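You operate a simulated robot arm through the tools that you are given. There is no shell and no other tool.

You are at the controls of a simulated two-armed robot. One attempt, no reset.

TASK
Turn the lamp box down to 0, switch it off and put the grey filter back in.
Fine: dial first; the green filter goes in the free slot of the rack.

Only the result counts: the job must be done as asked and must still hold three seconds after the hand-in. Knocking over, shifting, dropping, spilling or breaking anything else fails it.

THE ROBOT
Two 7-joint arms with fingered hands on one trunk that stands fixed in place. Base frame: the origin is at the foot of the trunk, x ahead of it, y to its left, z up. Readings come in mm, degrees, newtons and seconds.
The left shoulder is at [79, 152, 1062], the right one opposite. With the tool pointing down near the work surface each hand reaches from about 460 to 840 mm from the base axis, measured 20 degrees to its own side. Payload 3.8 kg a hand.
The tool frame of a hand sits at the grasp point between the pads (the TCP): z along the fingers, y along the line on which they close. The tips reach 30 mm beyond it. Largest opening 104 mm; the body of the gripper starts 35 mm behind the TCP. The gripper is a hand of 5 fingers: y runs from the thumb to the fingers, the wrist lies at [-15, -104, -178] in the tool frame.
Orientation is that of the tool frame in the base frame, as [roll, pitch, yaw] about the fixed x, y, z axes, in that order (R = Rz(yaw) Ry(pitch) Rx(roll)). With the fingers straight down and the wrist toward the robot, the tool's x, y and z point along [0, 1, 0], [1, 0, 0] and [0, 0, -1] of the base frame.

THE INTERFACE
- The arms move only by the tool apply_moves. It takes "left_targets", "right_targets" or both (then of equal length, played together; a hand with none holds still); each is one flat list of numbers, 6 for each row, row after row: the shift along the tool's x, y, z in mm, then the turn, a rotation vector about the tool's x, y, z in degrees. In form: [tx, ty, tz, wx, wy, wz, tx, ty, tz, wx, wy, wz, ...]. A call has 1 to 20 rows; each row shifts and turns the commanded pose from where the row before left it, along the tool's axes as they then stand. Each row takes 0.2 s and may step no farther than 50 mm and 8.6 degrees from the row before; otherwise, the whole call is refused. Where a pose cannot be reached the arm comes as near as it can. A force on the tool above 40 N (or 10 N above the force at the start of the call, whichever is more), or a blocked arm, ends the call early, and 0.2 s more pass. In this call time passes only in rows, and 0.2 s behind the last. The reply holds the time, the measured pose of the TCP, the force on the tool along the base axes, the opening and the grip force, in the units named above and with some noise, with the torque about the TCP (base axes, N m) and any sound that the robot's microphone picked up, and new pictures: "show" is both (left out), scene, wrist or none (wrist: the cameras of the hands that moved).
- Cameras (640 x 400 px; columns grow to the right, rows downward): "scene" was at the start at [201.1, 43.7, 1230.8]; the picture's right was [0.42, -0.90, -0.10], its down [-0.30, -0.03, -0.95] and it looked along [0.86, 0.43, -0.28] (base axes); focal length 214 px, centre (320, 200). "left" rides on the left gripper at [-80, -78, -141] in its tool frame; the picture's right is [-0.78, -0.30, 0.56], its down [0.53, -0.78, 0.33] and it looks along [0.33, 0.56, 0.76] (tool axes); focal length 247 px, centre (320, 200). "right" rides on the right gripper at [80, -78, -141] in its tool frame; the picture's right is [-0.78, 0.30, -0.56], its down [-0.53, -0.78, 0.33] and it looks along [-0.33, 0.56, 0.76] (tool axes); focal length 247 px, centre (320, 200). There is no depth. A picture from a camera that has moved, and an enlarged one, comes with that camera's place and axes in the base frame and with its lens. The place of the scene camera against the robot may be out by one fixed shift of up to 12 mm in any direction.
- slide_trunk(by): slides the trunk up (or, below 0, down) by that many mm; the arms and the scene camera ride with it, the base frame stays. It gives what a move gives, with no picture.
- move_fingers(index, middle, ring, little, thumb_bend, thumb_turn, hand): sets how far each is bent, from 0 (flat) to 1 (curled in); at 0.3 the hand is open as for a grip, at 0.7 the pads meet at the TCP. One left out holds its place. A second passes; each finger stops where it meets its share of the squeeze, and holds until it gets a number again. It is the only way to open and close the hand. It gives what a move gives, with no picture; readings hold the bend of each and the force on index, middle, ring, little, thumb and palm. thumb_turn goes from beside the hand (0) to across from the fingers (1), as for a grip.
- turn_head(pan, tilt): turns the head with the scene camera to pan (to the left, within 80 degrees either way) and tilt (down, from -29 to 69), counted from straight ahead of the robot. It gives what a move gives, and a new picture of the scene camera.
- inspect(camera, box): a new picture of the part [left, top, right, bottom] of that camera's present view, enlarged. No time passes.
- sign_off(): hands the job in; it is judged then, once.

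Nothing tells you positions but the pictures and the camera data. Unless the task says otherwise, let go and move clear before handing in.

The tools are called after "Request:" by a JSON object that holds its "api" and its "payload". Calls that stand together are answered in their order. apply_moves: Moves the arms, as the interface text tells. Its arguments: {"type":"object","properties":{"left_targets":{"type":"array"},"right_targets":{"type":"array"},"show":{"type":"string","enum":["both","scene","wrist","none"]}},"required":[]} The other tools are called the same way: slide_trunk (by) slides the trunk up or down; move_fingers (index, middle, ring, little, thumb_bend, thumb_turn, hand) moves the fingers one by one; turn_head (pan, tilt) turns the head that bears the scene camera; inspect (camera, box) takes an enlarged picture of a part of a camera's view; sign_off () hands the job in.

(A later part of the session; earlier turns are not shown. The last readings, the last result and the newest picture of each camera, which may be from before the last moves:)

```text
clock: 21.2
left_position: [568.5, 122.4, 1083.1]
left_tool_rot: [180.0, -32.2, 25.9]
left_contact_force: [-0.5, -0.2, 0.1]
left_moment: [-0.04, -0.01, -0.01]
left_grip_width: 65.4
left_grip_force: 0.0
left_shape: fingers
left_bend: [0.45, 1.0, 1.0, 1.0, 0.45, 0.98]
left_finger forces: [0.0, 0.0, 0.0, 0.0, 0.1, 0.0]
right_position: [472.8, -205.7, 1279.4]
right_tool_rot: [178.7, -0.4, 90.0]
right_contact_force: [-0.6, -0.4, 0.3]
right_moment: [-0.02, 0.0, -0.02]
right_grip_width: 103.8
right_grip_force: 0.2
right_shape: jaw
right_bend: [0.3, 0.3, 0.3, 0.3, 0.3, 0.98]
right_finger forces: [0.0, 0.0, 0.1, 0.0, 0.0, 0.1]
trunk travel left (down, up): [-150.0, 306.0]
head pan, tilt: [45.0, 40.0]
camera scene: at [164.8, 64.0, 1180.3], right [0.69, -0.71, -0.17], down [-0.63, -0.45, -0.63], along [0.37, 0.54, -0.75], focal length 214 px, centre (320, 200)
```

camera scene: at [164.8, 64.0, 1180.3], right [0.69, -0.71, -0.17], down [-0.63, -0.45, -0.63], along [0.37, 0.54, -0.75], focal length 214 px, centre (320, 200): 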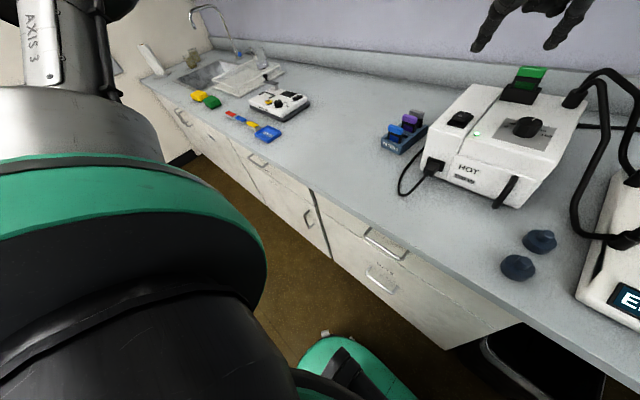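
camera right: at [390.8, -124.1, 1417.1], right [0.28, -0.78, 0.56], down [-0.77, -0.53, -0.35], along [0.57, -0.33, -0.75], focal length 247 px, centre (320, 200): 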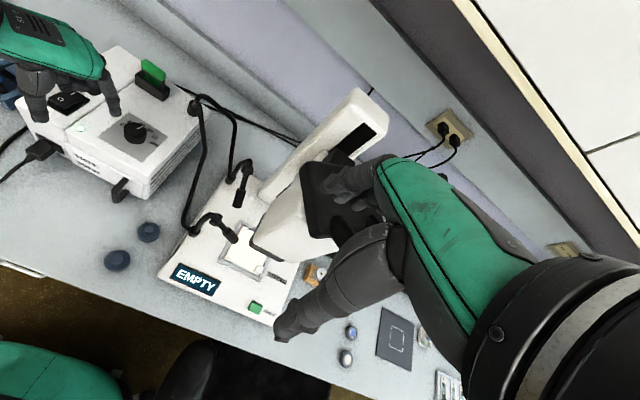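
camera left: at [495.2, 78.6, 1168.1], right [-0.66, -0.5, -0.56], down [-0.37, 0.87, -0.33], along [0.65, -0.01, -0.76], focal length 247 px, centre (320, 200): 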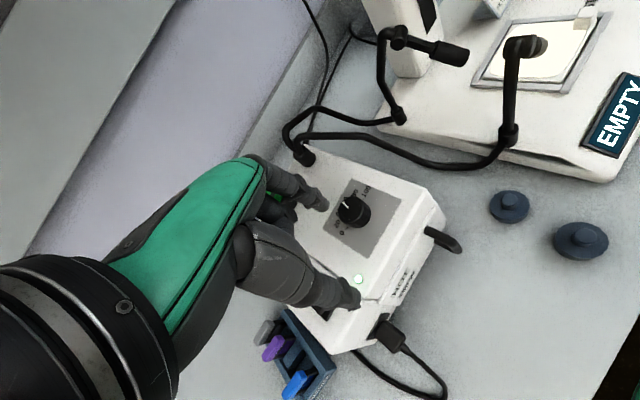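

The forward tilt of 32° was reached without trouble. I'll test the reach over the dial at a safe height.

Request:
{"api": "turn_head", "payload": {"pan": 10, "tilt": 25}}

Request:
{"api": "apply_moves", "payload": {"left_targets": [-1.9, 27.5, 27.6, 0, 0, 0, -1.9, 27.5, 27.6, 0, 0, 0, -1.9, 27.5, 27.6, 0, 0, 0], "show": "both"}}

```text
clock: 22.2
left_position: [568.2, 123.5, 1083.2]
left_tool_rot: [179.9, -32.0, 26.0]
left_contact_force: [-0.1, 0.3, 0.8]
left_moment: [-0.02, 0.0, -0.02]
left_grip_width: 65.3
left_grip_force: 0.1
left_shape: fingers
left_bend: [0.45, 1.0, 1.0, 1.0, 0.45, 0.98]
left_finger forces: [0.1, 0.0, 0.0, 0.1, 0.0, 0.1]
right_position: [472.5, -205.0, 1277.8]
right_tool_rot: [178.7, -0.4, 90.0]
right_contact_force: [-0.3, 1.4, 0.4]
right_moment: [0.0, -0.03, -0.02]
right_grip_width: 103.9
right_grip_force: 0.0
right_shape: jaw
right_bend: [0.3, 0.3, 0.3, 0.3, 0.3, 0.98]
right_finger forces: [0.1, 0.1, 0.1, 0.0, 0.0, 0.0]
trunk travel left (down, up): [-150.0, 306.0]
head pan, tilt: [10.0, 25.0]
camera scene: at [200.7, 20.2, 1195.3], right [0.17, -0.98, -0.04], down [-0.62, -0.07, -0.78], along [0.76, 0.16, -0.63], focal length 214 px, centre (320, 200)
```

scene: 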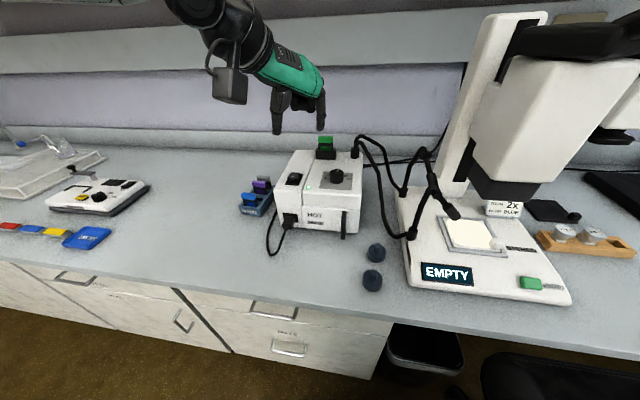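

```text
clock: 23.0
left_position: [643.6, 65.9, 1008.0]
left_tool_rot: [180.0, -32.0, 26.1]
left_contact_force: [0.9, -0.3, -0.3]
left_moment: [0.02, -0.01, 0.03]
left_grip_width: 65.3
left_grip_force: 0.1
left_shape: fingers
left_bend: [0.45, 1.0, 1.0, 1.0, 0.45, 0.98]
left_finger forces: [0.0, 0.0, 0.0, 0.0, 0.1, 0.0]
right_position: [474.2, -204.9, 1277.8]
right_tool_rot: [178.8, -0.4, 90.0]
right_contact_force: [0.2, -0.2, 0.6]
right_moment: [-0.01, 0.01, 0.02]
right_grip_width: 103.7
right_grip_force: 0.0
right_shape: jaw
right_bend: [0.3, 0.3, 0.3, 0.3, 0.3, 0.98]
right_finger forces: [0.1, 0.1, 0.1, 0.1, 0.1, 0.1]
trunk travel left (down, up): [-150.0, 306.0]
head pan, tilt: [10.0, 25.0]
camera scene: at [202.6, 20.3, 1194.8], right [0.17, -0.98, -0.04], down [-0.63, -0.07, -0.78], along [0.76, 0.16, -0.63], focal length 214 px, centre (320, 200)
camera left: at [481.2, 76.2, 1084.7], right [-0.46, 0.11, -0.88], down [0.23, 0.97, 0.0], along [0.86, -0.2, -0.47], focal length 247 px, centre (320, 200)
```

scene: 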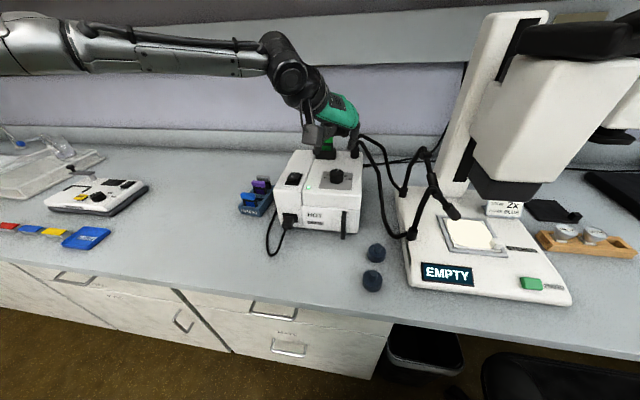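
left: 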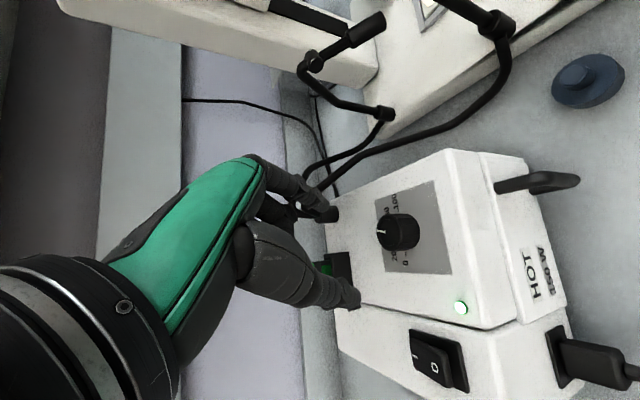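

The reach is fine in this posture. Now I'll test how far the hand can yaw about the vertical here, because the dial needs about 108° counter-clockwise in total.

Request:
{"api": "apply_moves", "payload": {"left_targets": [0, 0, 0, -4.2, 0, 6.7, 0, 0, 0, -4.2, 0, 6.7, 0, 0, 0, -4.2, 0, 6.7, 0, 0, 0, -4.2, 0, 6.7, 0, 0, 0, -4.2, 0, 6.7, 0, 0, 0, -4.2, 0, 6.7], "show": "both"}}

```text
clock: 24.4
left_position: [640.5, 67.2, 1008.1]
left_tool_rot: [-180.0, -32.0, -21.5]
left_contact_force: [0.6, -0.6, -0.4]
left_moment: [-0.01, 0.01, 0.01]
left_grip_width: 65.2
left_grip_force: 0.0
left_shape: fingers
left_bend: [0.45, 1.0, 1.0, 1.0, 0.45, 0.98]
left_finger forces: [0.0, 0.0, 0.1, 0.1, 0.1, 0.0]
right_position: [472.9, -205.2, 1277.4]
right_tool_rot: [178.8, -0.4, 90.0]
right_contact_force: [-0.2, 0.7, -0.5]
right_moment: [0.01, 0.01, 0.04]
right_grip_width: 103.9
right_grip_force: 0.0
right_shape: jaw
right_bend: [0.3, 0.3, 0.3, 0.3, 0.3, 0.98]
right_finger forces: [0.1, 0.0, 0.0, 0.0, 0.1, 0.1]
trunk travel left (down, up): [-150.0, 306.0]
head pan, tilt: [10.0, 25.0]
camera scene: at [201.2, 20.0, 1195.2], right [0.17, -0.98, -0.04], down [-0.62, -0.07, -0.78], along [0.76, 0.16, -0.63], focal length 214 px, centre (320, 200)
camera left: at [536.6, 193.0, 1084.6], right [-0.23, 0.41, -0.88], down [0.87, 0.49, 0.0], along [0.43, -0.77, -0.47], focal length 247 px, centre (320, 200)
```

scene: 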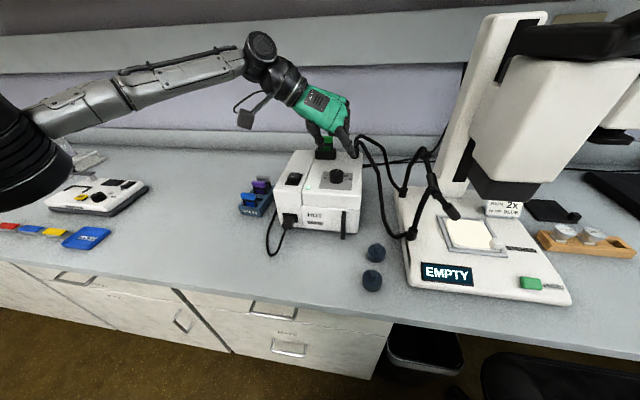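
left: 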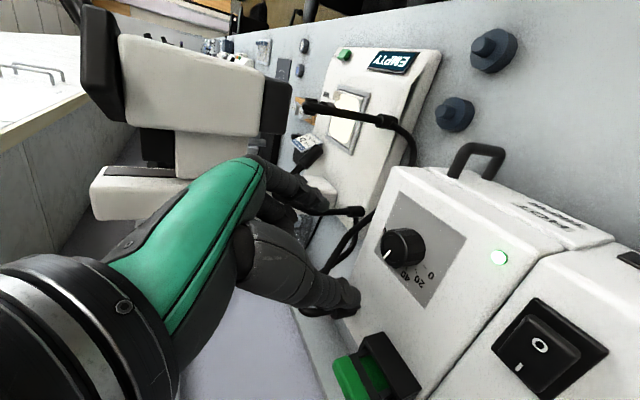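

Request:
{"api": "inspect", "payload": {"camera": "left", "box": [320, 140, 640, 400]}}

Request:
{"api": "inspect", "payload": {"camera": "left", "box": [370, 200, 450, 300]}}

Request:
{"api": "inspect", "payload": {"camera": "scene", "box": [270, 80, 380, 200]}}

Request:
{"api": "inspect", "payload": {"camera": "right", "box": [0, 0, 220, 200]}}

```text
1.54 times, centred on (480, 270) of left
camera zoom: at [536.6, 193.0, 1084.6], right [-0.23, 0.41, -0.88], down [0.87, 0.49, 0.0], along [0.43, -0.77, -0.47], focal length 380 px, centre (74, 92)
```

zoom: 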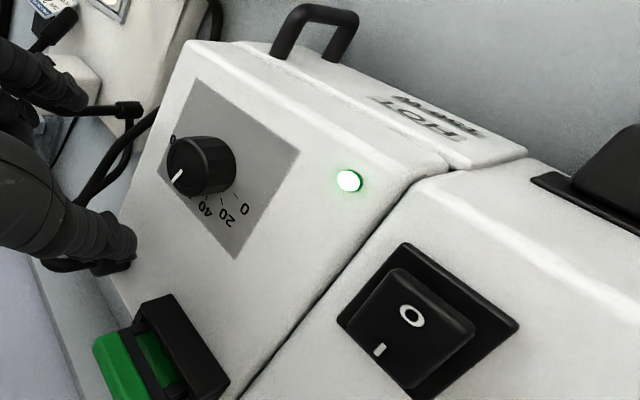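

```text
4.00 times, centred on (410, 250) of left
camera zoom: at [536.6, 193.0, 1084.6], right [-0.23, 0.41, -0.88], down [0.87, 0.49, 0.0], along [0.43, -0.77, -0.47], focal length 988 px, centre (-40, 0)
```

zoom: 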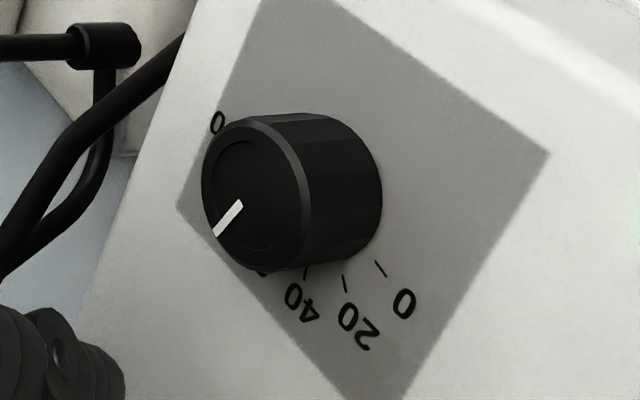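

```text
3.33 times, centred on (325, 140) of scene
camera zoom: at [201.2, 20.0, 1195.2], right [0.17, -0.98, -0.04], down [-0.62, -0.07, -0.78], along [0.76, 0.16, -0.63], focal length 715 px, centre (303, 400)
```

zoom: 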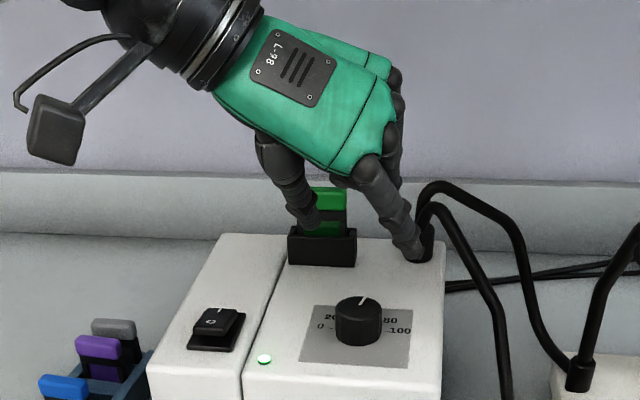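

```text
2.00 times, centred on (110, 100) of right
camera zoom: at [392.4, -126.5, 1416.9], right [0.28, -0.78, 0.56], down [-0.77, -0.53, -0.35], along [0.57, -0.33, -0.75], focal length 494 px, centre (740, 400)
```

zoom: 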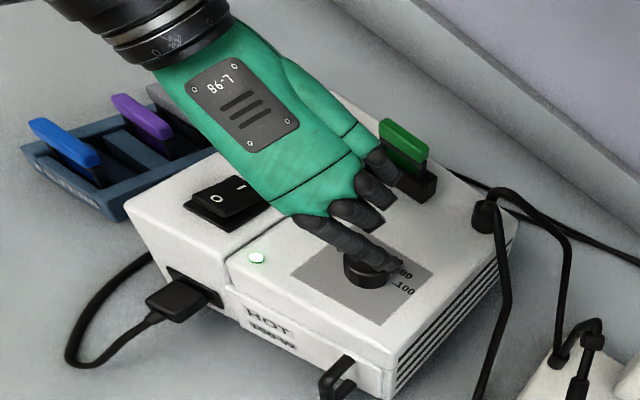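

Yaw from about -21° to at least 26° works here. I put the knob at about (659, 66) with its top near z = 919, and the box top near z = 898. I'll go down to just above the knob with the fingers open and check the alignment.

Request:
{"api": "apply_moves", "payload": {"left_targets": [-11, -2.9, 21.4, 0, 0, 0, -11, -2.9, 21.4, 0, 0, 0], "show": "both"}}

Request:
{"api": "inspect", "payload": {"camera": "scene", "box": [270, 100, 380, 210]}}

Request:
{"api": "inspect", "payload": {"camera": "left", "box": [200, 130, 420, 350]}}

Request:
{"api": "inspect", "payload": {"camera": "right", "box": [50, 50, 210, 180]}}

```text
clock: 25.0
left_position: [646.8, 71.1, 959.5]
left_tool_rot: [-180.0, -32.0, -21.5]
left_contact_force: [-0.9, -0.8, 0.0]
left_moment: [-0.01, -0.01, 0.02]
left_grip_width: 65.2
left_grip_force: 0.0
left_shape: fingers
left_bend: [0.45, 1.0, 1.0, 1.0, 0.45, 0.98]
left_finger forces: [0.0, 0.1, 0.1, 0.1, 0.0, 0.1]
right_position: [473.6, -203.5, 1277.4]
right_tool_rot: [178.8, -0.4, 90.0]
right_contact_force: [-0.3, 0.0, 0.5]
right_moment: [-0.04, -0.01, 0.02]
right_grip_width: 103.9
right_grip_force: 0.0
right_shape: jaw
right_bend: [0.3, 0.3, 0.3, 0.3, 0.3, 0.98]
right_finger forces: [0.0, 0.0, 0.0, 0.0, 0.1, 0.1]
trunk travel left (down, up): [-150.0, 306.0]
head pan, tilt: [10.0, 25.0]
camera scene: at [201.3, 20.3, 1195.2], right [0.17, -0.98, -0.04], down [-0.62, -0.07, -0.78], along [0.76, 0.16, -0.63], focal length 214 px, centre (320, 200)
camera left: at [542.6, 198.1, 1036.4], right [-0.23, 0.41, -0.88], down [0.87, 0.49, 0.0], along [0.44, -0.77, -0.47], focal length 247 px, centre (320, 200)
```

scene: 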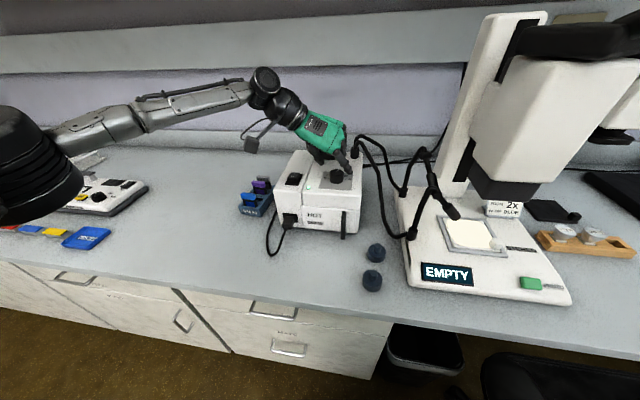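
left: 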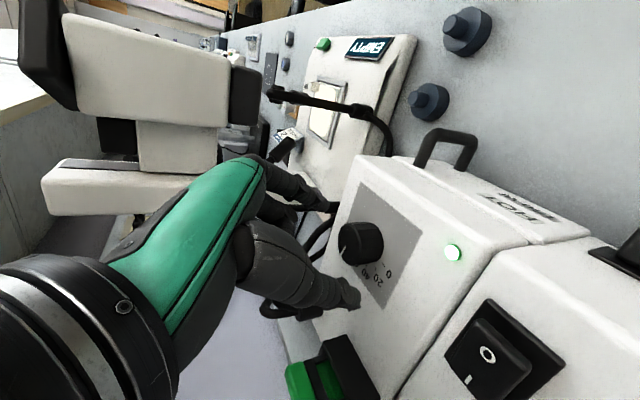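

```text
3.64 times, centred on (325, 155) of scene
camera zoom: at [201.3, 20.3, 1195.2], right [0.17, -0.98, -0.04], down [-0.62, -0.07, -0.78], along [0.76, 0.16, -0.63], focal length 780 px, centre (302, 364)
```

zoom: 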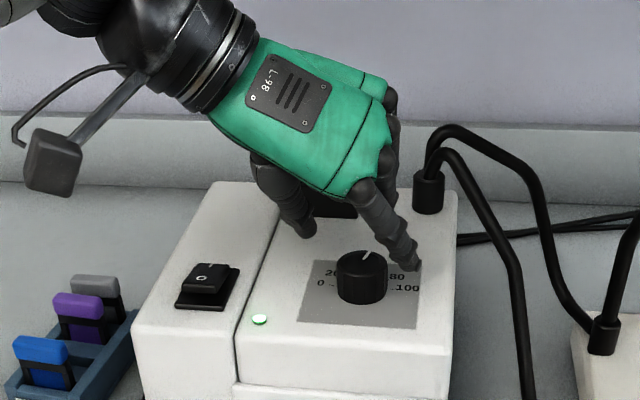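

```text
1.82 times, centred on (310, 240) of left
camera zoom: at [542.6, 198.1, 1036.4], right [-0.23, 0.41, -0.88], down [0.87, 0.49, 0.0], along [0.44, -0.77, -0.47], focal length 449 px, centre (338, 127)
```

zoom: 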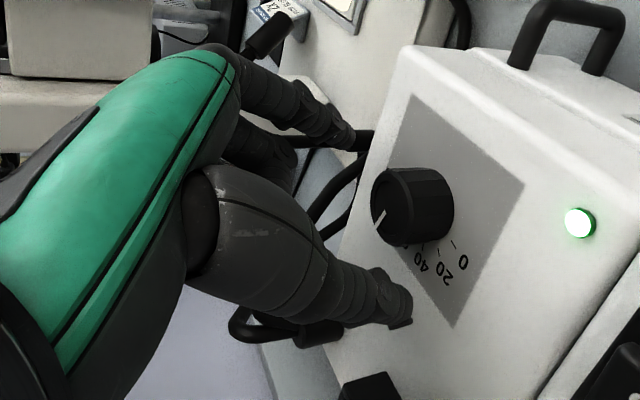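

```text
3.08 times, centred on (130, 115) of right
camera zoom: at [392.5, -126.1, 1416.9], right [0.28, -0.78, 0.56], down [-0.77, -0.53, -0.35], along [0.57, -0.33, -0.75], focal length 760 px, centre (905, 462)
```

zoom: 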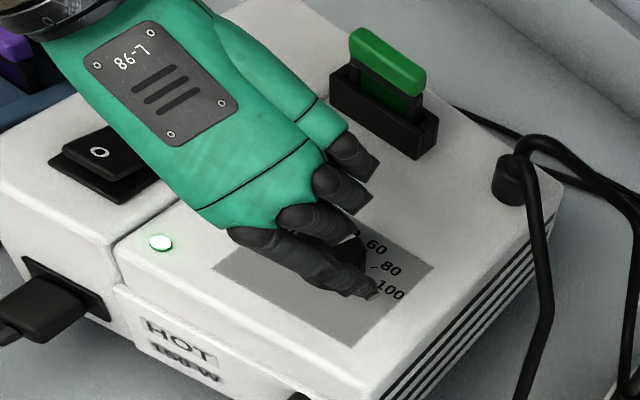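

Request:
{"api": "apply_moves", "payload": {"left_targets": [-6.4, 0, 10.2, 0, 0, 0, -6.4, 0, 10.2, 0, 0, 0], "show": "both"}}

Request:
{"api": "inspect", "payload": {"camera": "scene", "box": [270, 100, 380, 210]}}

Request:
{"api": "inspect", "payload": {"camera": "left", "box": [200, 130, 420, 350]}}

Request:
{"api": "inspect", "payload": {"camera": "right", "box": [50, 50, 210, 180]}}

```text
clock: 25.6
left_position: [646.6, 69.6, 935.8]
left_tool_rot: [179.9, -32.1, -21.4]
left_contact_force: [-0.1, 0.2, -0.3]
left_moment: [-0.01, 0.02, 0.03]
left_grip_width: 65.4
left_grip_force: 0.1
left_shape: fingers
left_bend: [0.45, 1.0, 1.0, 1.0, 0.45, 0.98]
left_finger forces: [0.1, 0.0, 0.0, 0.2, 0.1, 0.0]
right_position: [472.4, -205.0, 1279.3]
right_tool_rot: [178.8, -0.2, 90.0]
right_contact_force: [0.2, 0.3, -0.1]
right_moment: [0.0, -0.01, 0.03]
right_grip_width: 103.4
right_grip_force: 0.0
right_shape: jaw
right_bend: [0.3, 0.3, 0.3, 0.3, 0.3, 0.98]
right_finger forces: [0.0, 0.0, 0.0, 0.0, 0.1, 0.0]
trunk travel left (down, up): [-150.0, 306.0]
head pan, tilt: [10.0, 25.0]
camera scene: at [201.0, 20.2, 1195.2], right [0.17, -0.98, -0.04], down [-0.62, -0.07, -0.78], along [0.76, 0.16, -0.63], focal length 214 px, centre (320, 200)
camera left: at [542.0, 195.5, 1012.7], right [-0.23, 0.41, -0.88], down [0.87, 0.49, 0.0], along [0.44, -0.77, -0.47], focal length 247 px, centre (320, 200)
```

scene: 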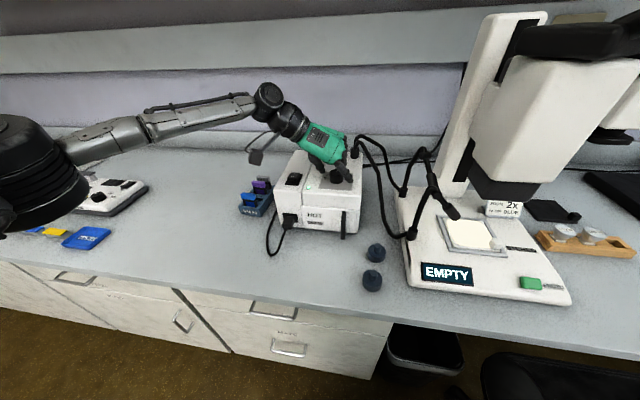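
left: 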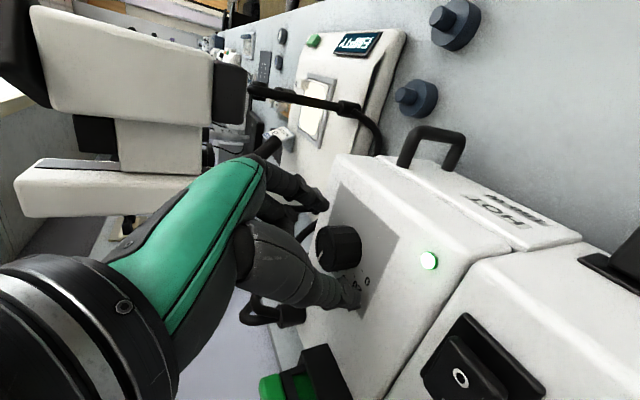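

```text
3.64 times, centred on (325, 155) of scene
camera zoom: at [201.0, 20.2, 1195.2], right [0.17, -0.98, -0.04], down [-0.62, -0.07, -0.78], along [0.76, 0.16, -0.63], focal length 780 px, centre (302, 364)
```

zoom: 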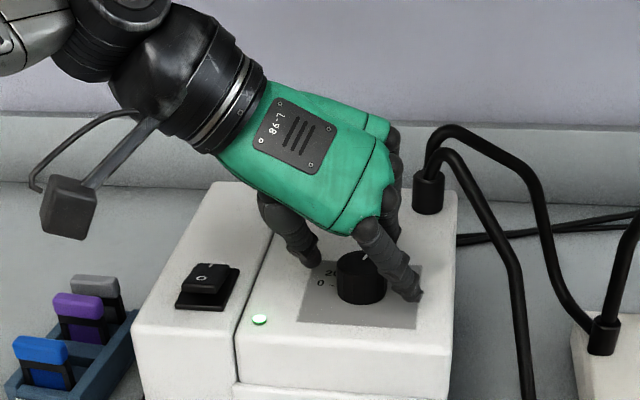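

```text
1.82 times, centred on (310, 240) of left
camera zoom: at [542.0, 195.5, 1012.7], right [-0.23, 0.41, -0.88], down [0.87, 0.49, 0.0], along [0.44, -0.77, -0.47], focal length 449 px, centre (338, 127)
```

zoom: 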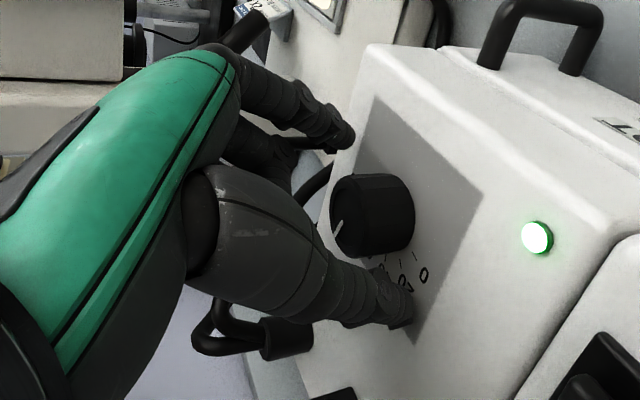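

```text
3.08 times, centred on (130, 115) of right
camera zoom: at [392.2, -126.3, 1417.1], right [0.28, -0.78, 0.56], down [-0.77, -0.53, -0.35], along [0.57, -0.33, -0.75], focal length 760 px, centre (905, 462)
```

zoom: 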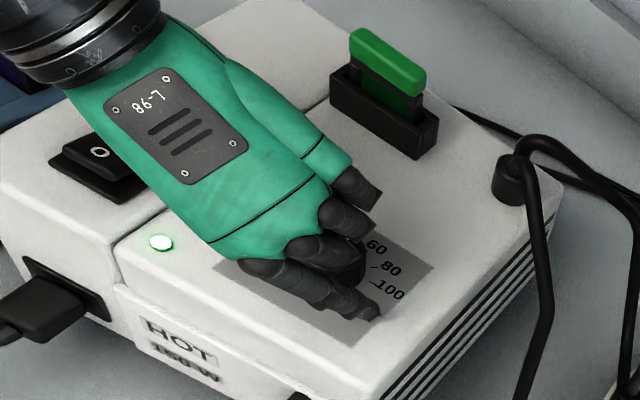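

The fingers straddle the knob with no contact. I'll close the thumb and index on it.

Request:
{"api": "move_fingers", "payload": {"hand": "left", "index": 0.7, "thumb_bend": 0.7}}

Request:
{"api": "inspect", "payload": {"camera": "left", "box": [200, 130, 420, 350]}}

Request:
{"api": "inspect", "payload": {"camera": "scene", "box": [270, 100, 380, 210]}}

```text
clock: 26.6
left_position: [646.6, 68.4, 937.1]
left_tool_rot: [179.9, -32.1, -21.4]
left_contact_force: [0.4, 1.3, 0.3]
left_moment: [0.05, -0.02, -0.02]
left_grip_width: 29.5
left_grip_force: 7.7
left_shape: fingers
left_bend: [0.59, 1.0, 1.0, 1.0, 0.61, 0.97]
left_finger forces: [7.1, 0.0, 0.0, 0.1, 8.2, 0.0]
right_position: [472.1, -205.5, 1279.4]
right_tool_rot: [178.7, -0.3, 90.0]
right_contact_force: [0.1, 0.0, 0.3]
right_moment: [0.03, 0.01, -0.01]
right_grip_width: 103.7
right_grip_force: 0.0
right_shape: jaw
right_bend: [0.3, 0.3, 0.3, 0.3, 0.3, 0.98]
right_finger forces: [0.0, 0.0, 0.1, 0.1, 0.0, 0.0]
trunk travel left (down, up): [-150.0, 306.0]
head pan, tilt: [10.0, 25.0]
```

```text
1.82 times, centred on (310, 240) of left
camera zoom: at [541.8, 195.6, 1012.9], right [-0.23, 0.41, -0.88], down [0.87, 0.49, 0.0], along [0.44, -0.77, -0.47], focal length 449 px, centre (338, 127)
```

zoom: 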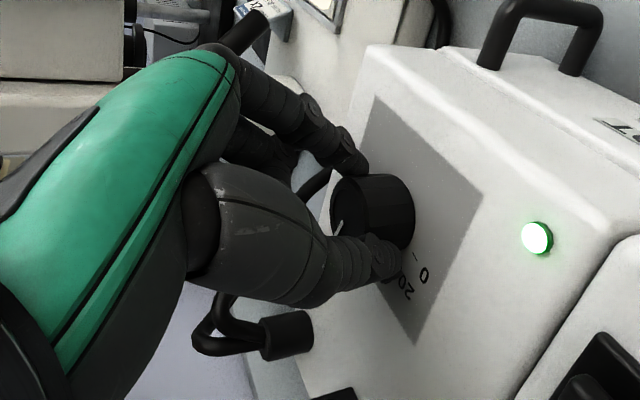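

```text
3.64 times, centred on (325, 155) of scene
camera zoom: at [200.7, 20.3, 1195.3], right [0.17, -0.98, -0.04], down [-0.62, -0.07, -0.78], along [0.76, 0.16, -0.63], focal length 780 px, centre (302, 364)
```

zoom: 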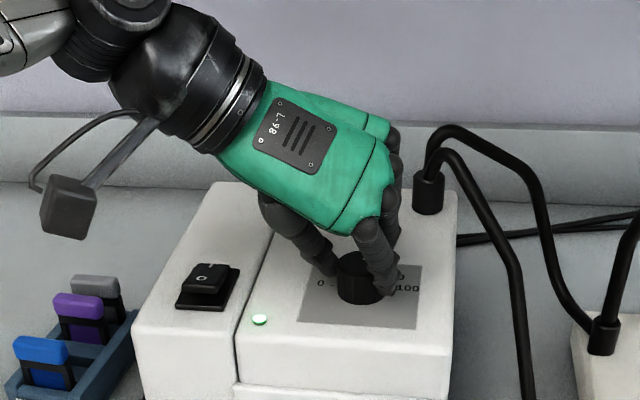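

Both pads are on the knob at about 7–8 N and nearly centred. I'll turn it counter-clockwise about the knob axis, starting with 28°.

Request:
{"api": "apply_moves", "payload": {"left_targets": [0.08, 1.58, 0.05, 3.72, 0, -5.93, 0.08, 1.58, 0.05, 3.72, 0, -5.93, 0.08, 1.58, 0.05, 3.72, 0, -5.93, 0.08, 1.58, 0.05, 3.72, 0, -5.93], "show": "both"}}

Request:
{"api": "inspect", "payload": {"camera": "left", "box": [200, 130, 420, 350]}}

Request:
{"api": "inspect", "payload": {"camera": "scene", "box": [270, 100, 380, 210]}}

```text
clock: 27.6
left_position: [645.7, 61.7, 936.3]
left_tool_rot: [-179.9, -32.0, 6.5]
left_contact_force: [-0.9, -2.0, -0.8]
left_moment: [-0.08, 0.04, -0.07]
left_grip_width: 29.4
left_grip_force: 8.1
left_shape: fingers
left_bend: [0.59, 1.0, 1.0, 1.0, 0.61, 0.97]
left_finger forces: [9.3, 0.0, 0.0, 0.0, 7.3, 0.0]
right_position: [472.5, -206.2, 1278.2]
right_tool_rot: [178.6, -0.4, 90.1]
right_contact_force: [0.6, -0.2, -0.5]
right_moment: [-0.02, 0.0, 0.0]
right_grip_width: 103.5
right_grip_force: 0.0
right_shape: jaw
right_bend: [0.3, 0.3, 0.3, 0.3, 0.3, 0.98]
right_finger forces: [0.0, 0.0, 0.1, 0.0, 0.0, 0.0]
trunk travel left (down, up): [-150.0, 306.0]
head pan, tilt: [10.0, 25.0]
camera scene: at [200.7, 19.4, 1195.3], right [0.17, -0.98, -0.04], down [-0.62, -0.07, -0.78], along [0.76, 0.16, -0.63], focal length 214 px, centre (320, 200)
camera left: at [494.8, 125.7, 1012.9], right [-0.39, 0.25, -0.88], down [0.54, 0.84, 0.0], along [0.75, -0.47, -0.47], focal length 247 px, centre (320, 200)
```

scene: 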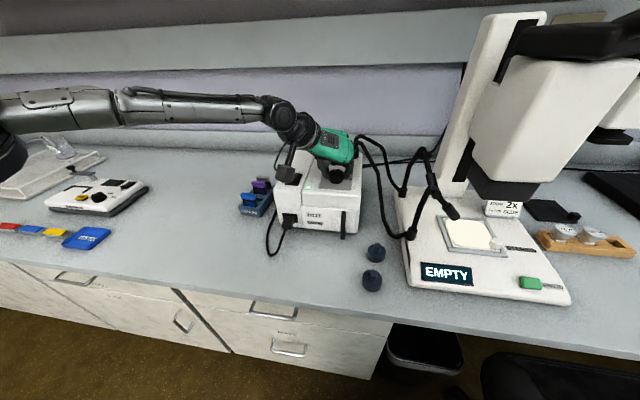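
left: 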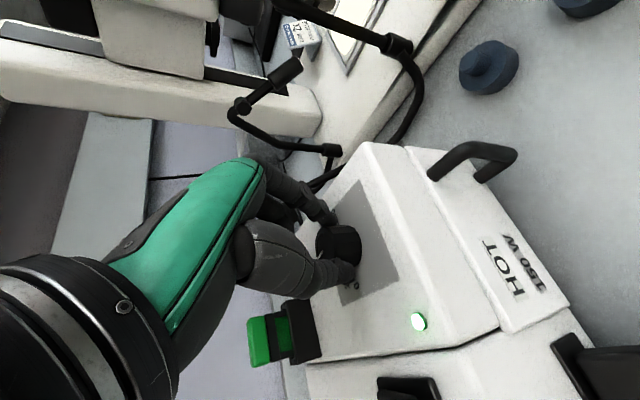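

```text
1.82 times, centred on (310, 240) of left
camera zoom: at [494.8, 125.7, 1012.9], right [-0.39, 0.25, -0.88], down [0.54, 0.84, 0.0], along [0.75, -0.47, -0.47], focal length 449 px, centre (338, 127)
```

zoom: 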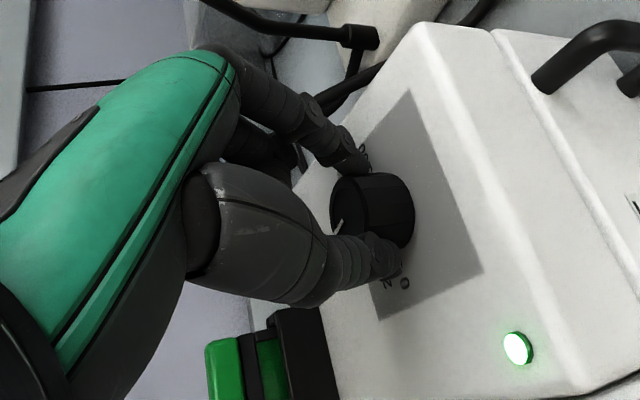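

```text
3.64 times, centred on (325, 155) of scene
camera zoom: at [200.7, 19.4, 1195.3], right [0.17, -0.98, -0.04], down [-0.62, -0.07, -0.78], along [0.76, 0.16, -0.63], focal length 780 px, centre (302, 364)
```

zoom: 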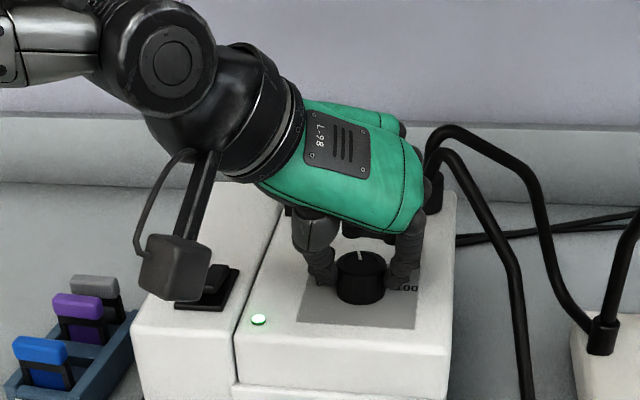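

The pointer turned with the hand, by about 28°. I'll continue another 28°.

Request:
{"api": "apply_moves", "payload": {"left_targets": [0.08, 1.58, 0.05, 3.72, 0, -5.93, 0.08, 1.58, 0.05, 3.72, 0, -5.93, 0.08, 1.58, 0.05, 3.72, 0, -5.93, 0.08, 1.58, 0.05, 3.72, 0, -5.93], "show": "none"}}

Request:
{"api": "inspect", "payload": {"camera": "left", "box": [200, 130, 420, 350]}}

Request:
{"api": "inspect", "payload": {"camera": "scene", "box": [270, 100, 380, 210]}}

```text
clock: 28.6
left_position: [647.3, 58.3, 936.6]
left_tool_rot: [-179.9, -32.1, 34.5]
left_contact_force: [0.1, -4.1, 1.9]
left_moment: [-0.14, -0.08, -0.08]
left_grip_width: 29.0
left_grip_force: 8.2
left_shape: fingers
left_bend: [0.58, 1.0, 1.0, 1.0, 0.62, 0.98]
left_finger forces: [10.6, 0.1, 0.0, 0.0, 6.5, 0.0]
right_position: [472.0, -205.2, 1278.1]
right_tool_rot: [178.7, -0.4, 89.9]
right_contact_force: [0.3, 0.0, -0.1]
right_moment: [-0.02, -0.02, -0.02]
right_grip_width: 103.9
right_grip_force: 0.1
right_shape: jaw
right_bend: [0.3, 0.3, 0.3, 0.3, 0.3, 0.98]
right_finger forces: [0.0, 0.0, 0.0, 0.1, 0.0, 0.0]
trunk travel left (down, up): [-150.0, 306.0]
head pan, tilt: [10.0, 25.0]
```

```text
1.82 times, centred on (310, 240) of left
camera zoom: at [485.4, 42.5, 1012.6], right [-0.47, 0.04, -0.88], down [0.08, 1.0, 0.0], along [0.88, -0.07, -0.47], focal length 449 px, centre (338, 127)
```

zoom: 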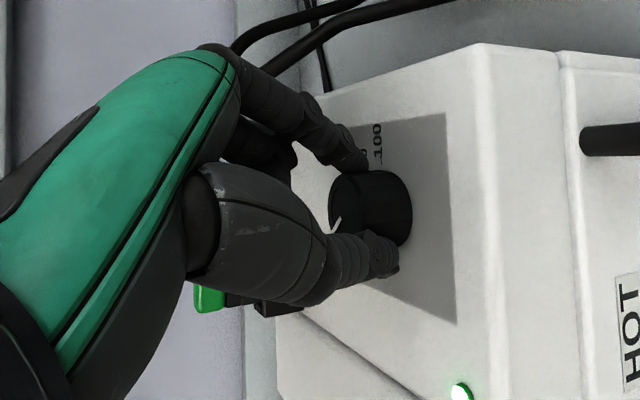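

```text
3.64 times, centred on (325, 155) of scene
camera zoom: at [200.8, 19.5, 1195.3], right [0.17, -0.98, -0.04], down [-0.62, -0.07, -0.78], along [0.76, 0.16, -0.63], focal length 780 px, centre (302, 364)
```

zoom: 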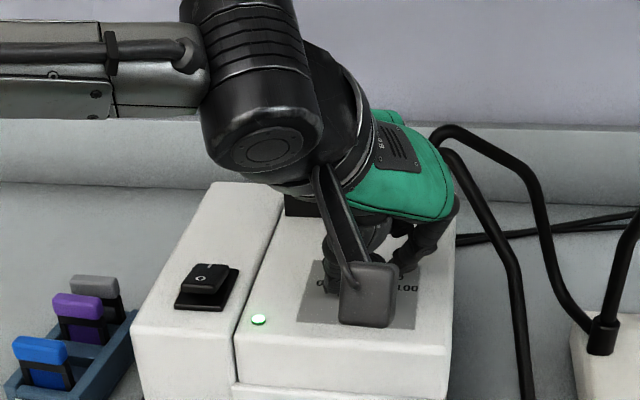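

56° done. I'll open the fingers, sweep back around the knob, and look at the pointer before gripping again.

Request:
{"api": "move_fingers", "payload": {"hand": "left", "index": 0.47, "thumb_bend": 0.47}}

Request:
{"api": "apply_moves", "payload": {"left_targets": [0.08, -1.58, 0.05, -3.72, 0, 5.93, 0.08, -1.58, 0.05, -3.72, 0, 5.93, 0.08, -1.58, 0.05, -3.72, 0, 5.93, 0.08, -1.58, 0.05, -3.72, 0, 5.93, 0.08, -1.58, 0.05, -3.72, 0, 5.93, 0.08, -1.58, 0.05, -3.72, 0, 5.93, 0.08, -1.58, 0.05, -3.72, 0, 5.93, 0.08, -1.58, 0.05, -3.72, 0, 5.93], "show": "none"}}

Request:
{"api": "inspect", "payload": {"camera": "left", "box": [200, 130, 420, 350]}}

Request:
{"api": "inspect", "payload": {"camera": "scene", "box": [270, 100, 380, 210]}}

```text
clock: 29.6
left_position: [647.2, 58.3, 936.5]
left_tool_rot: [-180.0, -32.1, 34.5]
left_contact_force: [-0.8, 0.1, -0.6]
left_moment: [-0.01, -0.03, -0.01]
left_grip_width: 59.3
left_grip_force: 0.1
left_shape: fingers
left_bend: [0.47, 1.0, 1.0, 1.0, 0.47, 0.98]
left_finger forces: [0.1, 0.0, 0.0, 0.0, 0.0, 0.0]
right_position: [473.3, -204.6, 1278.9]
right_tool_rot: [178.7, -0.4, 90.0]
right_contact_force: [0.5, -0.3, -0.1]
right_moment: [0.0, -0.01, 0.0]
right_grip_width: 103.5
right_grip_force: 0.0
right_shape: jaw
right_bend: [0.3, 0.3, 0.3, 0.3, 0.3, 0.98]
right_finger forces: [0.0, 0.1, 0.0, 0.0, 0.0, 0.0]
trunk travel left (down, up): [-150.0, 306.0]
head pan, tilt: [10.0, 25.0]
```

```text
clock: 31.4
left_position: [647.8, 70.1, 936.0]
left_tool_rot: [180.0, -32.1, -21.6]
left_contact_force: [0.4, -0.2, 0.7]
left_moment: [-0.01, 0.01, 0.0]
left_grip_width: 59.0
left_grip_force: 0.0
left_shape: fingers
left_bend: [0.47, 1.0, 1.0, 1.0, 0.47, 0.98]
left_finger forces: [0.0, 0.1, 0.0, 0.0, 0.0, 0.0]
right_position: [473.2, -205.1, 1278.0]
right_tool_rot: [178.8, -0.3, 89.9]
right_contact_force: [0.2, 0.0, -0.2]
right_moment: [-0.01, 0.03, 0.0]
right_grip_width: 103.5
right_grip_force: 0.1
right_shape: jaw
right_bend: [0.3, 0.3, 0.3, 0.3, 0.3, 0.98]
right_finger forces: [0.1, 0.0, 0.0, 0.0, 0.0, 0.1]
trunk travel left (down, up): [-150.0, 306.0]
head pan, tilt: [10.0, 25.0]
```

```text
1.82 times, centred on (310, 240) of left
camera zoom: at [542.7, 197.2, 1013.3], right [-0.23, 0.41, -0.88], down [0.87, 0.49, 0.0], along [0.43, -0.77, -0.47], focal length 449 px, centre (338, 127)
```

zoom: 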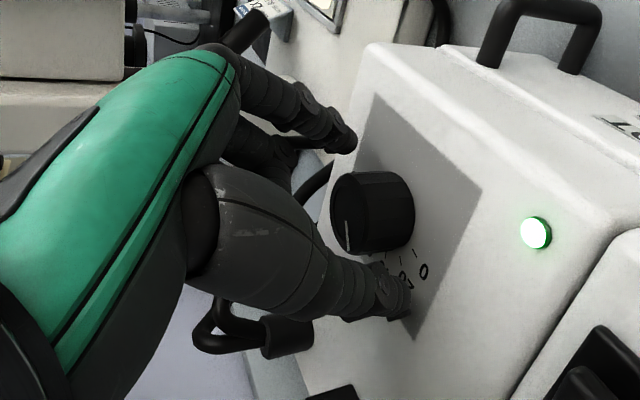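

```text
3.64 times, centred on (325, 155) of scene
camera zoom: at [201.1, 20.0, 1195.2], right [0.17, -0.98, -0.04], down [-0.62, -0.07, -0.78], along [0.76, 0.16, -0.63], focal length 780 px, centre (302, 364)
```

zoom: 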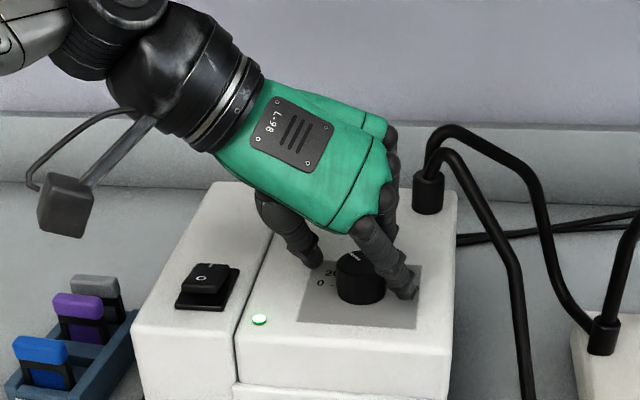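

Request:
{"api": "inspect", "payload": {"camera": "scene", "box": [318, 160, 358, 195]}}

Request:
{"api": "inspect", "payload": {"camera": "left", "box": [300, 215, 380, 295]}}

```text
11.43 times, centred on (338, 178) of scene
camera zoom: at [201.1, 20.0, 1195.2], right [0.17, -0.98, -0.04], down [-0.62, -0.07, -0.78], along [0.76, 0.16, -0.63], focal length 2451 px, centre (114, 457)
```

zoom: 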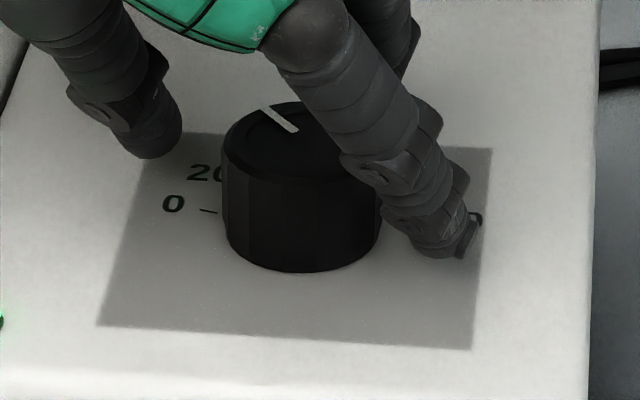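

```text
5.00 times, centred on (340, 255) of left
camera zoom: at [542.7, 197.2, 1013.3], right [-0.23, 0.41, -0.88], down [0.87, 0.49, 0.0], along [0.43, -0.77, -0.47], focal length 1235 px, centre (220, -75)
```

zoom: 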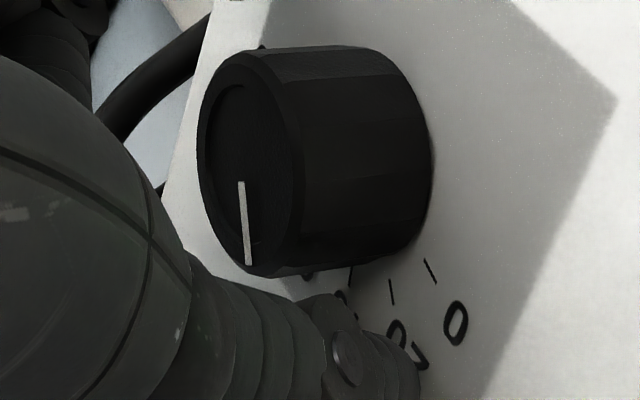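

The pointer is now about 40–46° short of the 0 mark. I'll centre the hand slightly and grip again.

Request:
{"api": "apply_moves", "payload": {"left_targets": [0, 1.8, 0, 0, 0, 0], "show": "none"}}

Request:
{"api": "move_fingers", "payload": {"hand": "left", "index": 0.7, "thumb_bend": 0.7}}

Request:
{"api": "apply_moves", "payload": {"left_targets": [0.08, 1.58, 0.05, 3.72, 0, -5.93, 0.08, 1.58, 0.05, 3.72, 0, -5.93, 0.08, 1.58, 0.05, 3.72, 0, -5.93, 0.08, 1.58, 0.05, 3.72, 0, -5.93, 0.08, 1.58, 0.05, 3.72, 0, -5.93], "show": "none"}}

Request:
{"api": "inspect", "payload": {"camera": "scene", "box": [318, 160, 358, 195]}}

Request:
{"api": "inspect", "payload": {"camera": "left", "box": [300, 215, 380, 295]}}

```text
clock: 31.8
left_position: [646.0, 68.9, 937.7]
left_tool_rot: [180.0, -32.0, -21.5]
left_contact_force: [-0.1, 0.5, -0.4]
left_moment: [-0.01, 0.0, 0.0]
left_grip_width: 59.4
left_grip_force: 0.0
left_shape: fingers
left_bend: [0.47, 1.0, 1.0, 1.0, 0.47, 0.98]
left_finger forces: [0.0, 0.1, 0.0, 0.0, 0.0, 0.0]
right_position: [472.6, -204.9, 1277.7]
right_tool_rot: [178.8, -0.5, 90.0]
right_contact_force: [-0.6, 0.0, 0.1]
right_moment: [0.01, 0.0, -0.03]
right_grip_width: 103.8
right_grip_force: 0.1
right_shape: jaw
right_bend: [0.3, 0.3, 0.3, 0.3, 0.3, 0.98]
right_finger forces: [0.0, 0.0, 0.0, 0.0, 0.0, 0.0]
trunk travel left (down, up): [-150.0, 306.0]
head pan, tilt: [10.0, 25.0]
```

```text
clock: 32.8
left_position: [646.5, 68.4, 936.7]
left_tool_rot: [179.9, -32.1, -21.5]
left_contact_force: [0.5, 0.8, -0.2]
left_moment: [-0.01, 0.01, -0.03]
left_grip_width: 29.5
left_grip_force: 7.2
left_shape: fingers
left_bend: [0.59, 1.0, 1.0, 1.0, 0.61, 0.97]
left_finger forces: [7.2, 0.0, 0.0, 0.1, 7.8, 0.1]
right_position: [473.1, -204.3, 1278.4]
right_tool_rot: [178.7, -0.2, 90.0]
right_contact_force: [0.3, -0.4, -0.4]
right_moment: [-0.04, 0.02, -0.02]
right_grip_width: 103.5
right_grip_force: 0.0
right_shape: jaw
right_bend: [0.3, 0.3, 0.3, 0.3, 0.3, 0.98]
right_finger forces: [0.0, 0.1, 0.0, 0.0, 0.0, 0.0]
trunk travel left (down, up): [-150.0, 306.0]
head pan, tilt: [10.0, 25.0]
```

```text
clock: 34.0
left_position: [646.1, 61.4, 936.5]
left_tool_rot: [-180.0, -32.2, 13.6]
left_contact_force: [-0.4, -1.1, 2.4]
left_moment: [-0.07, -0.01, -0.02]
left_grip_width: 28.9
left_grip_force: 7.8
left_shape: fingers
left_bend: [0.59, 1.0, 1.0, 1.0, 0.61, 0.98]
left_finger forces: [8.5, 0.0, 0.0, 0.1, 7.6, 0.1]
right_position: [471.7, -205.5, 1279.3]
right_tool_rot: [178.7, -0.4, 90.0]
right_contact_force: [0.4, -0.1, 0.0]
right_moment: [0.04, 0.02, 0.02]
right_grip_width: 103.6
right_grip_force: 0.2
right_shape: jaw
right_bend: [0.3, 0.3, 0.3, 0.3, 0.3, 0.98]
right_finger forces: [0.0, 0.1, 0.1, 0.0, 0.0, 0.0]
trunk travel left (down, up): [-150.0, 306.0]
head pan, tilt: [10.0, 25.0]
```

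```text
11.43 times, centred on (338, 178) of scene
camera zoom: at [200.4, 19.5, 1195.4], right [0.17, -0.98, -0.04], down [-0.62, -0.07, -0.78], along [0.76, 0.16, -0.63], focal length 2451 px, centre (114, 457)
```

zoom: 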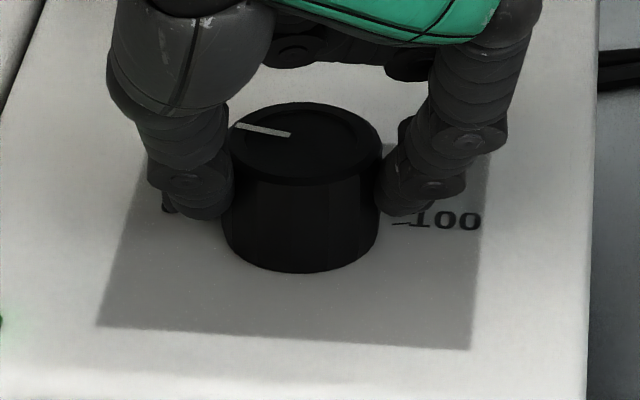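

```text
5.00 times, centred on (340, 255) of left
camera zoom: at [488.3, 104.9, 1012.6], right [-0.42, 0.2, -0.88], down [0.43, 0.9, 0.0], along [0.8, -0.38, -0.47], focal length 1235 px, centre (220, -75)
```

zoom: 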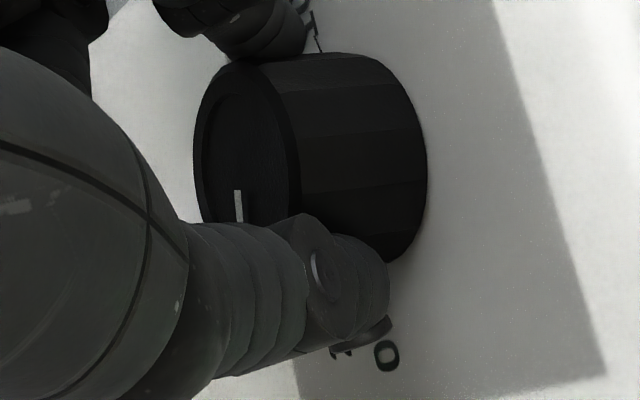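

The pointer is almost at the 0 mark, about 5° short. I'll make that last small turn, then release and lift to check.

Request:
{"api": "apply_moves", "payload": {"left_targets": [0.04, 1.13, 0.03, 2.65, 0, -4.24], "show": "none"}}

Request:
{"api": "inspect", "payload": {"camera": "scene", "box": [318, 160, 358, 195]}}

```text
clock: 34.4
left_position: [646.2, 58.7, 936.5]
left_tool_rot: [-179.9, -32.1, 18.5]
left_contact_force: [-2.0, -0.6, 0.3]
left_moment: [-0.08, -0.03, -0.13]
left_grip_width: 29.1
left_grip_force: 8.9
left_shape: fingers
left_bend: [0.59, 1.0, 1.0, 1.0, 0.61, 0.98]
left_finger forces: [9.8, 0.0, 0.0, 0.0, 8.2, 0.1]
right_position: [472.2, -205.8, 1277.2]
right_tool_rot: [178.6, -0.4, 90.1]
right_contact_force: [0.2, 0.7, 0.3]
right_moment: [0.04, -0.01, 0.03]
right_grip_width: 103.6
right_grip_force: 0.1
right_shape: jaw
right_bend: [0.3, 0.3, 0.3, 0.3, 0.3, 0.98]
right_finger forces: [0.0, 0.1, 0.0, 0.0, 0.1, 0.1]
trunk travel left (down, up): [-150.0, 306.0]
head pan, tilt: [10.0, 25.0]
```

```text
11.43 times, centred on (338, 178) of scene
camera zoom: at [200.4, 19.9, 1195.3], right [0.17, -0.98, -0.04], down [-0.62, -0.07, -0.78], along [0.76, 0.16, -0.63], focal length 2451 px, centre (114, 457)
```

zoom: 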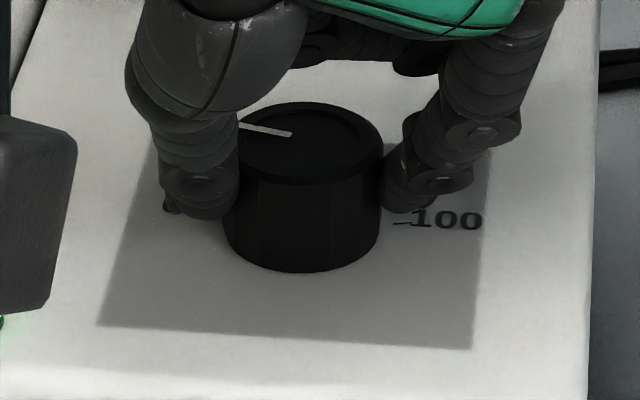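

Request:
{"api": "inspect", "payload": {"camera": "scene", "box": [328, 165, 346, 176]}}

Request:
{"api": "inspect", "payload": {"camera": "left", "box": [300, 215, 380, 295]}}

```text
16.00 times, centred on (337, 170) of scene
camera zoom: at [200.4, 19.9, 1195.3], right [0.17, -0.98, -0.04], down [-0.62, -0.07, -0.78], along [0.76, 0.16, -0.63], focal length 3432 px, centre (48, 672)
```

zoom: 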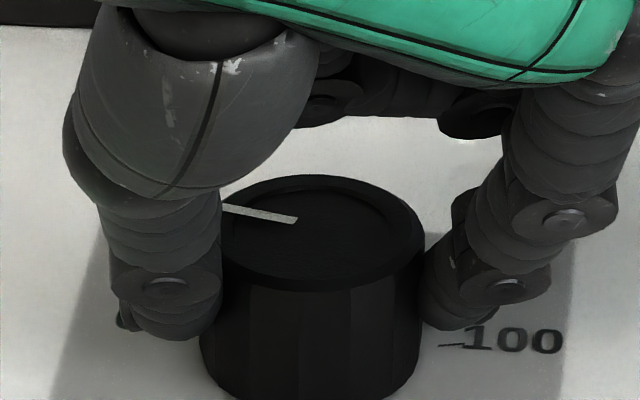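

```text
5.00 times, centred on (340, 255) of left
camera zoom: at [485.8, 89.6, 1012.8], right [-0.44, 0.17, -0.88], down [0.35, 0.94, 0.0], along [0.83, -0.31, -0.47], focal length 1235 px, centre (220, -75)
```

zoom: 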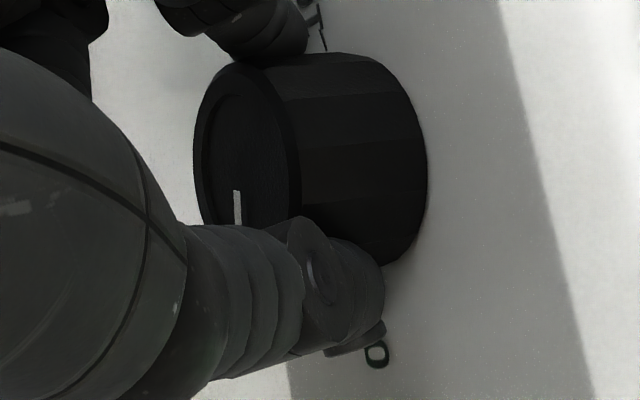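

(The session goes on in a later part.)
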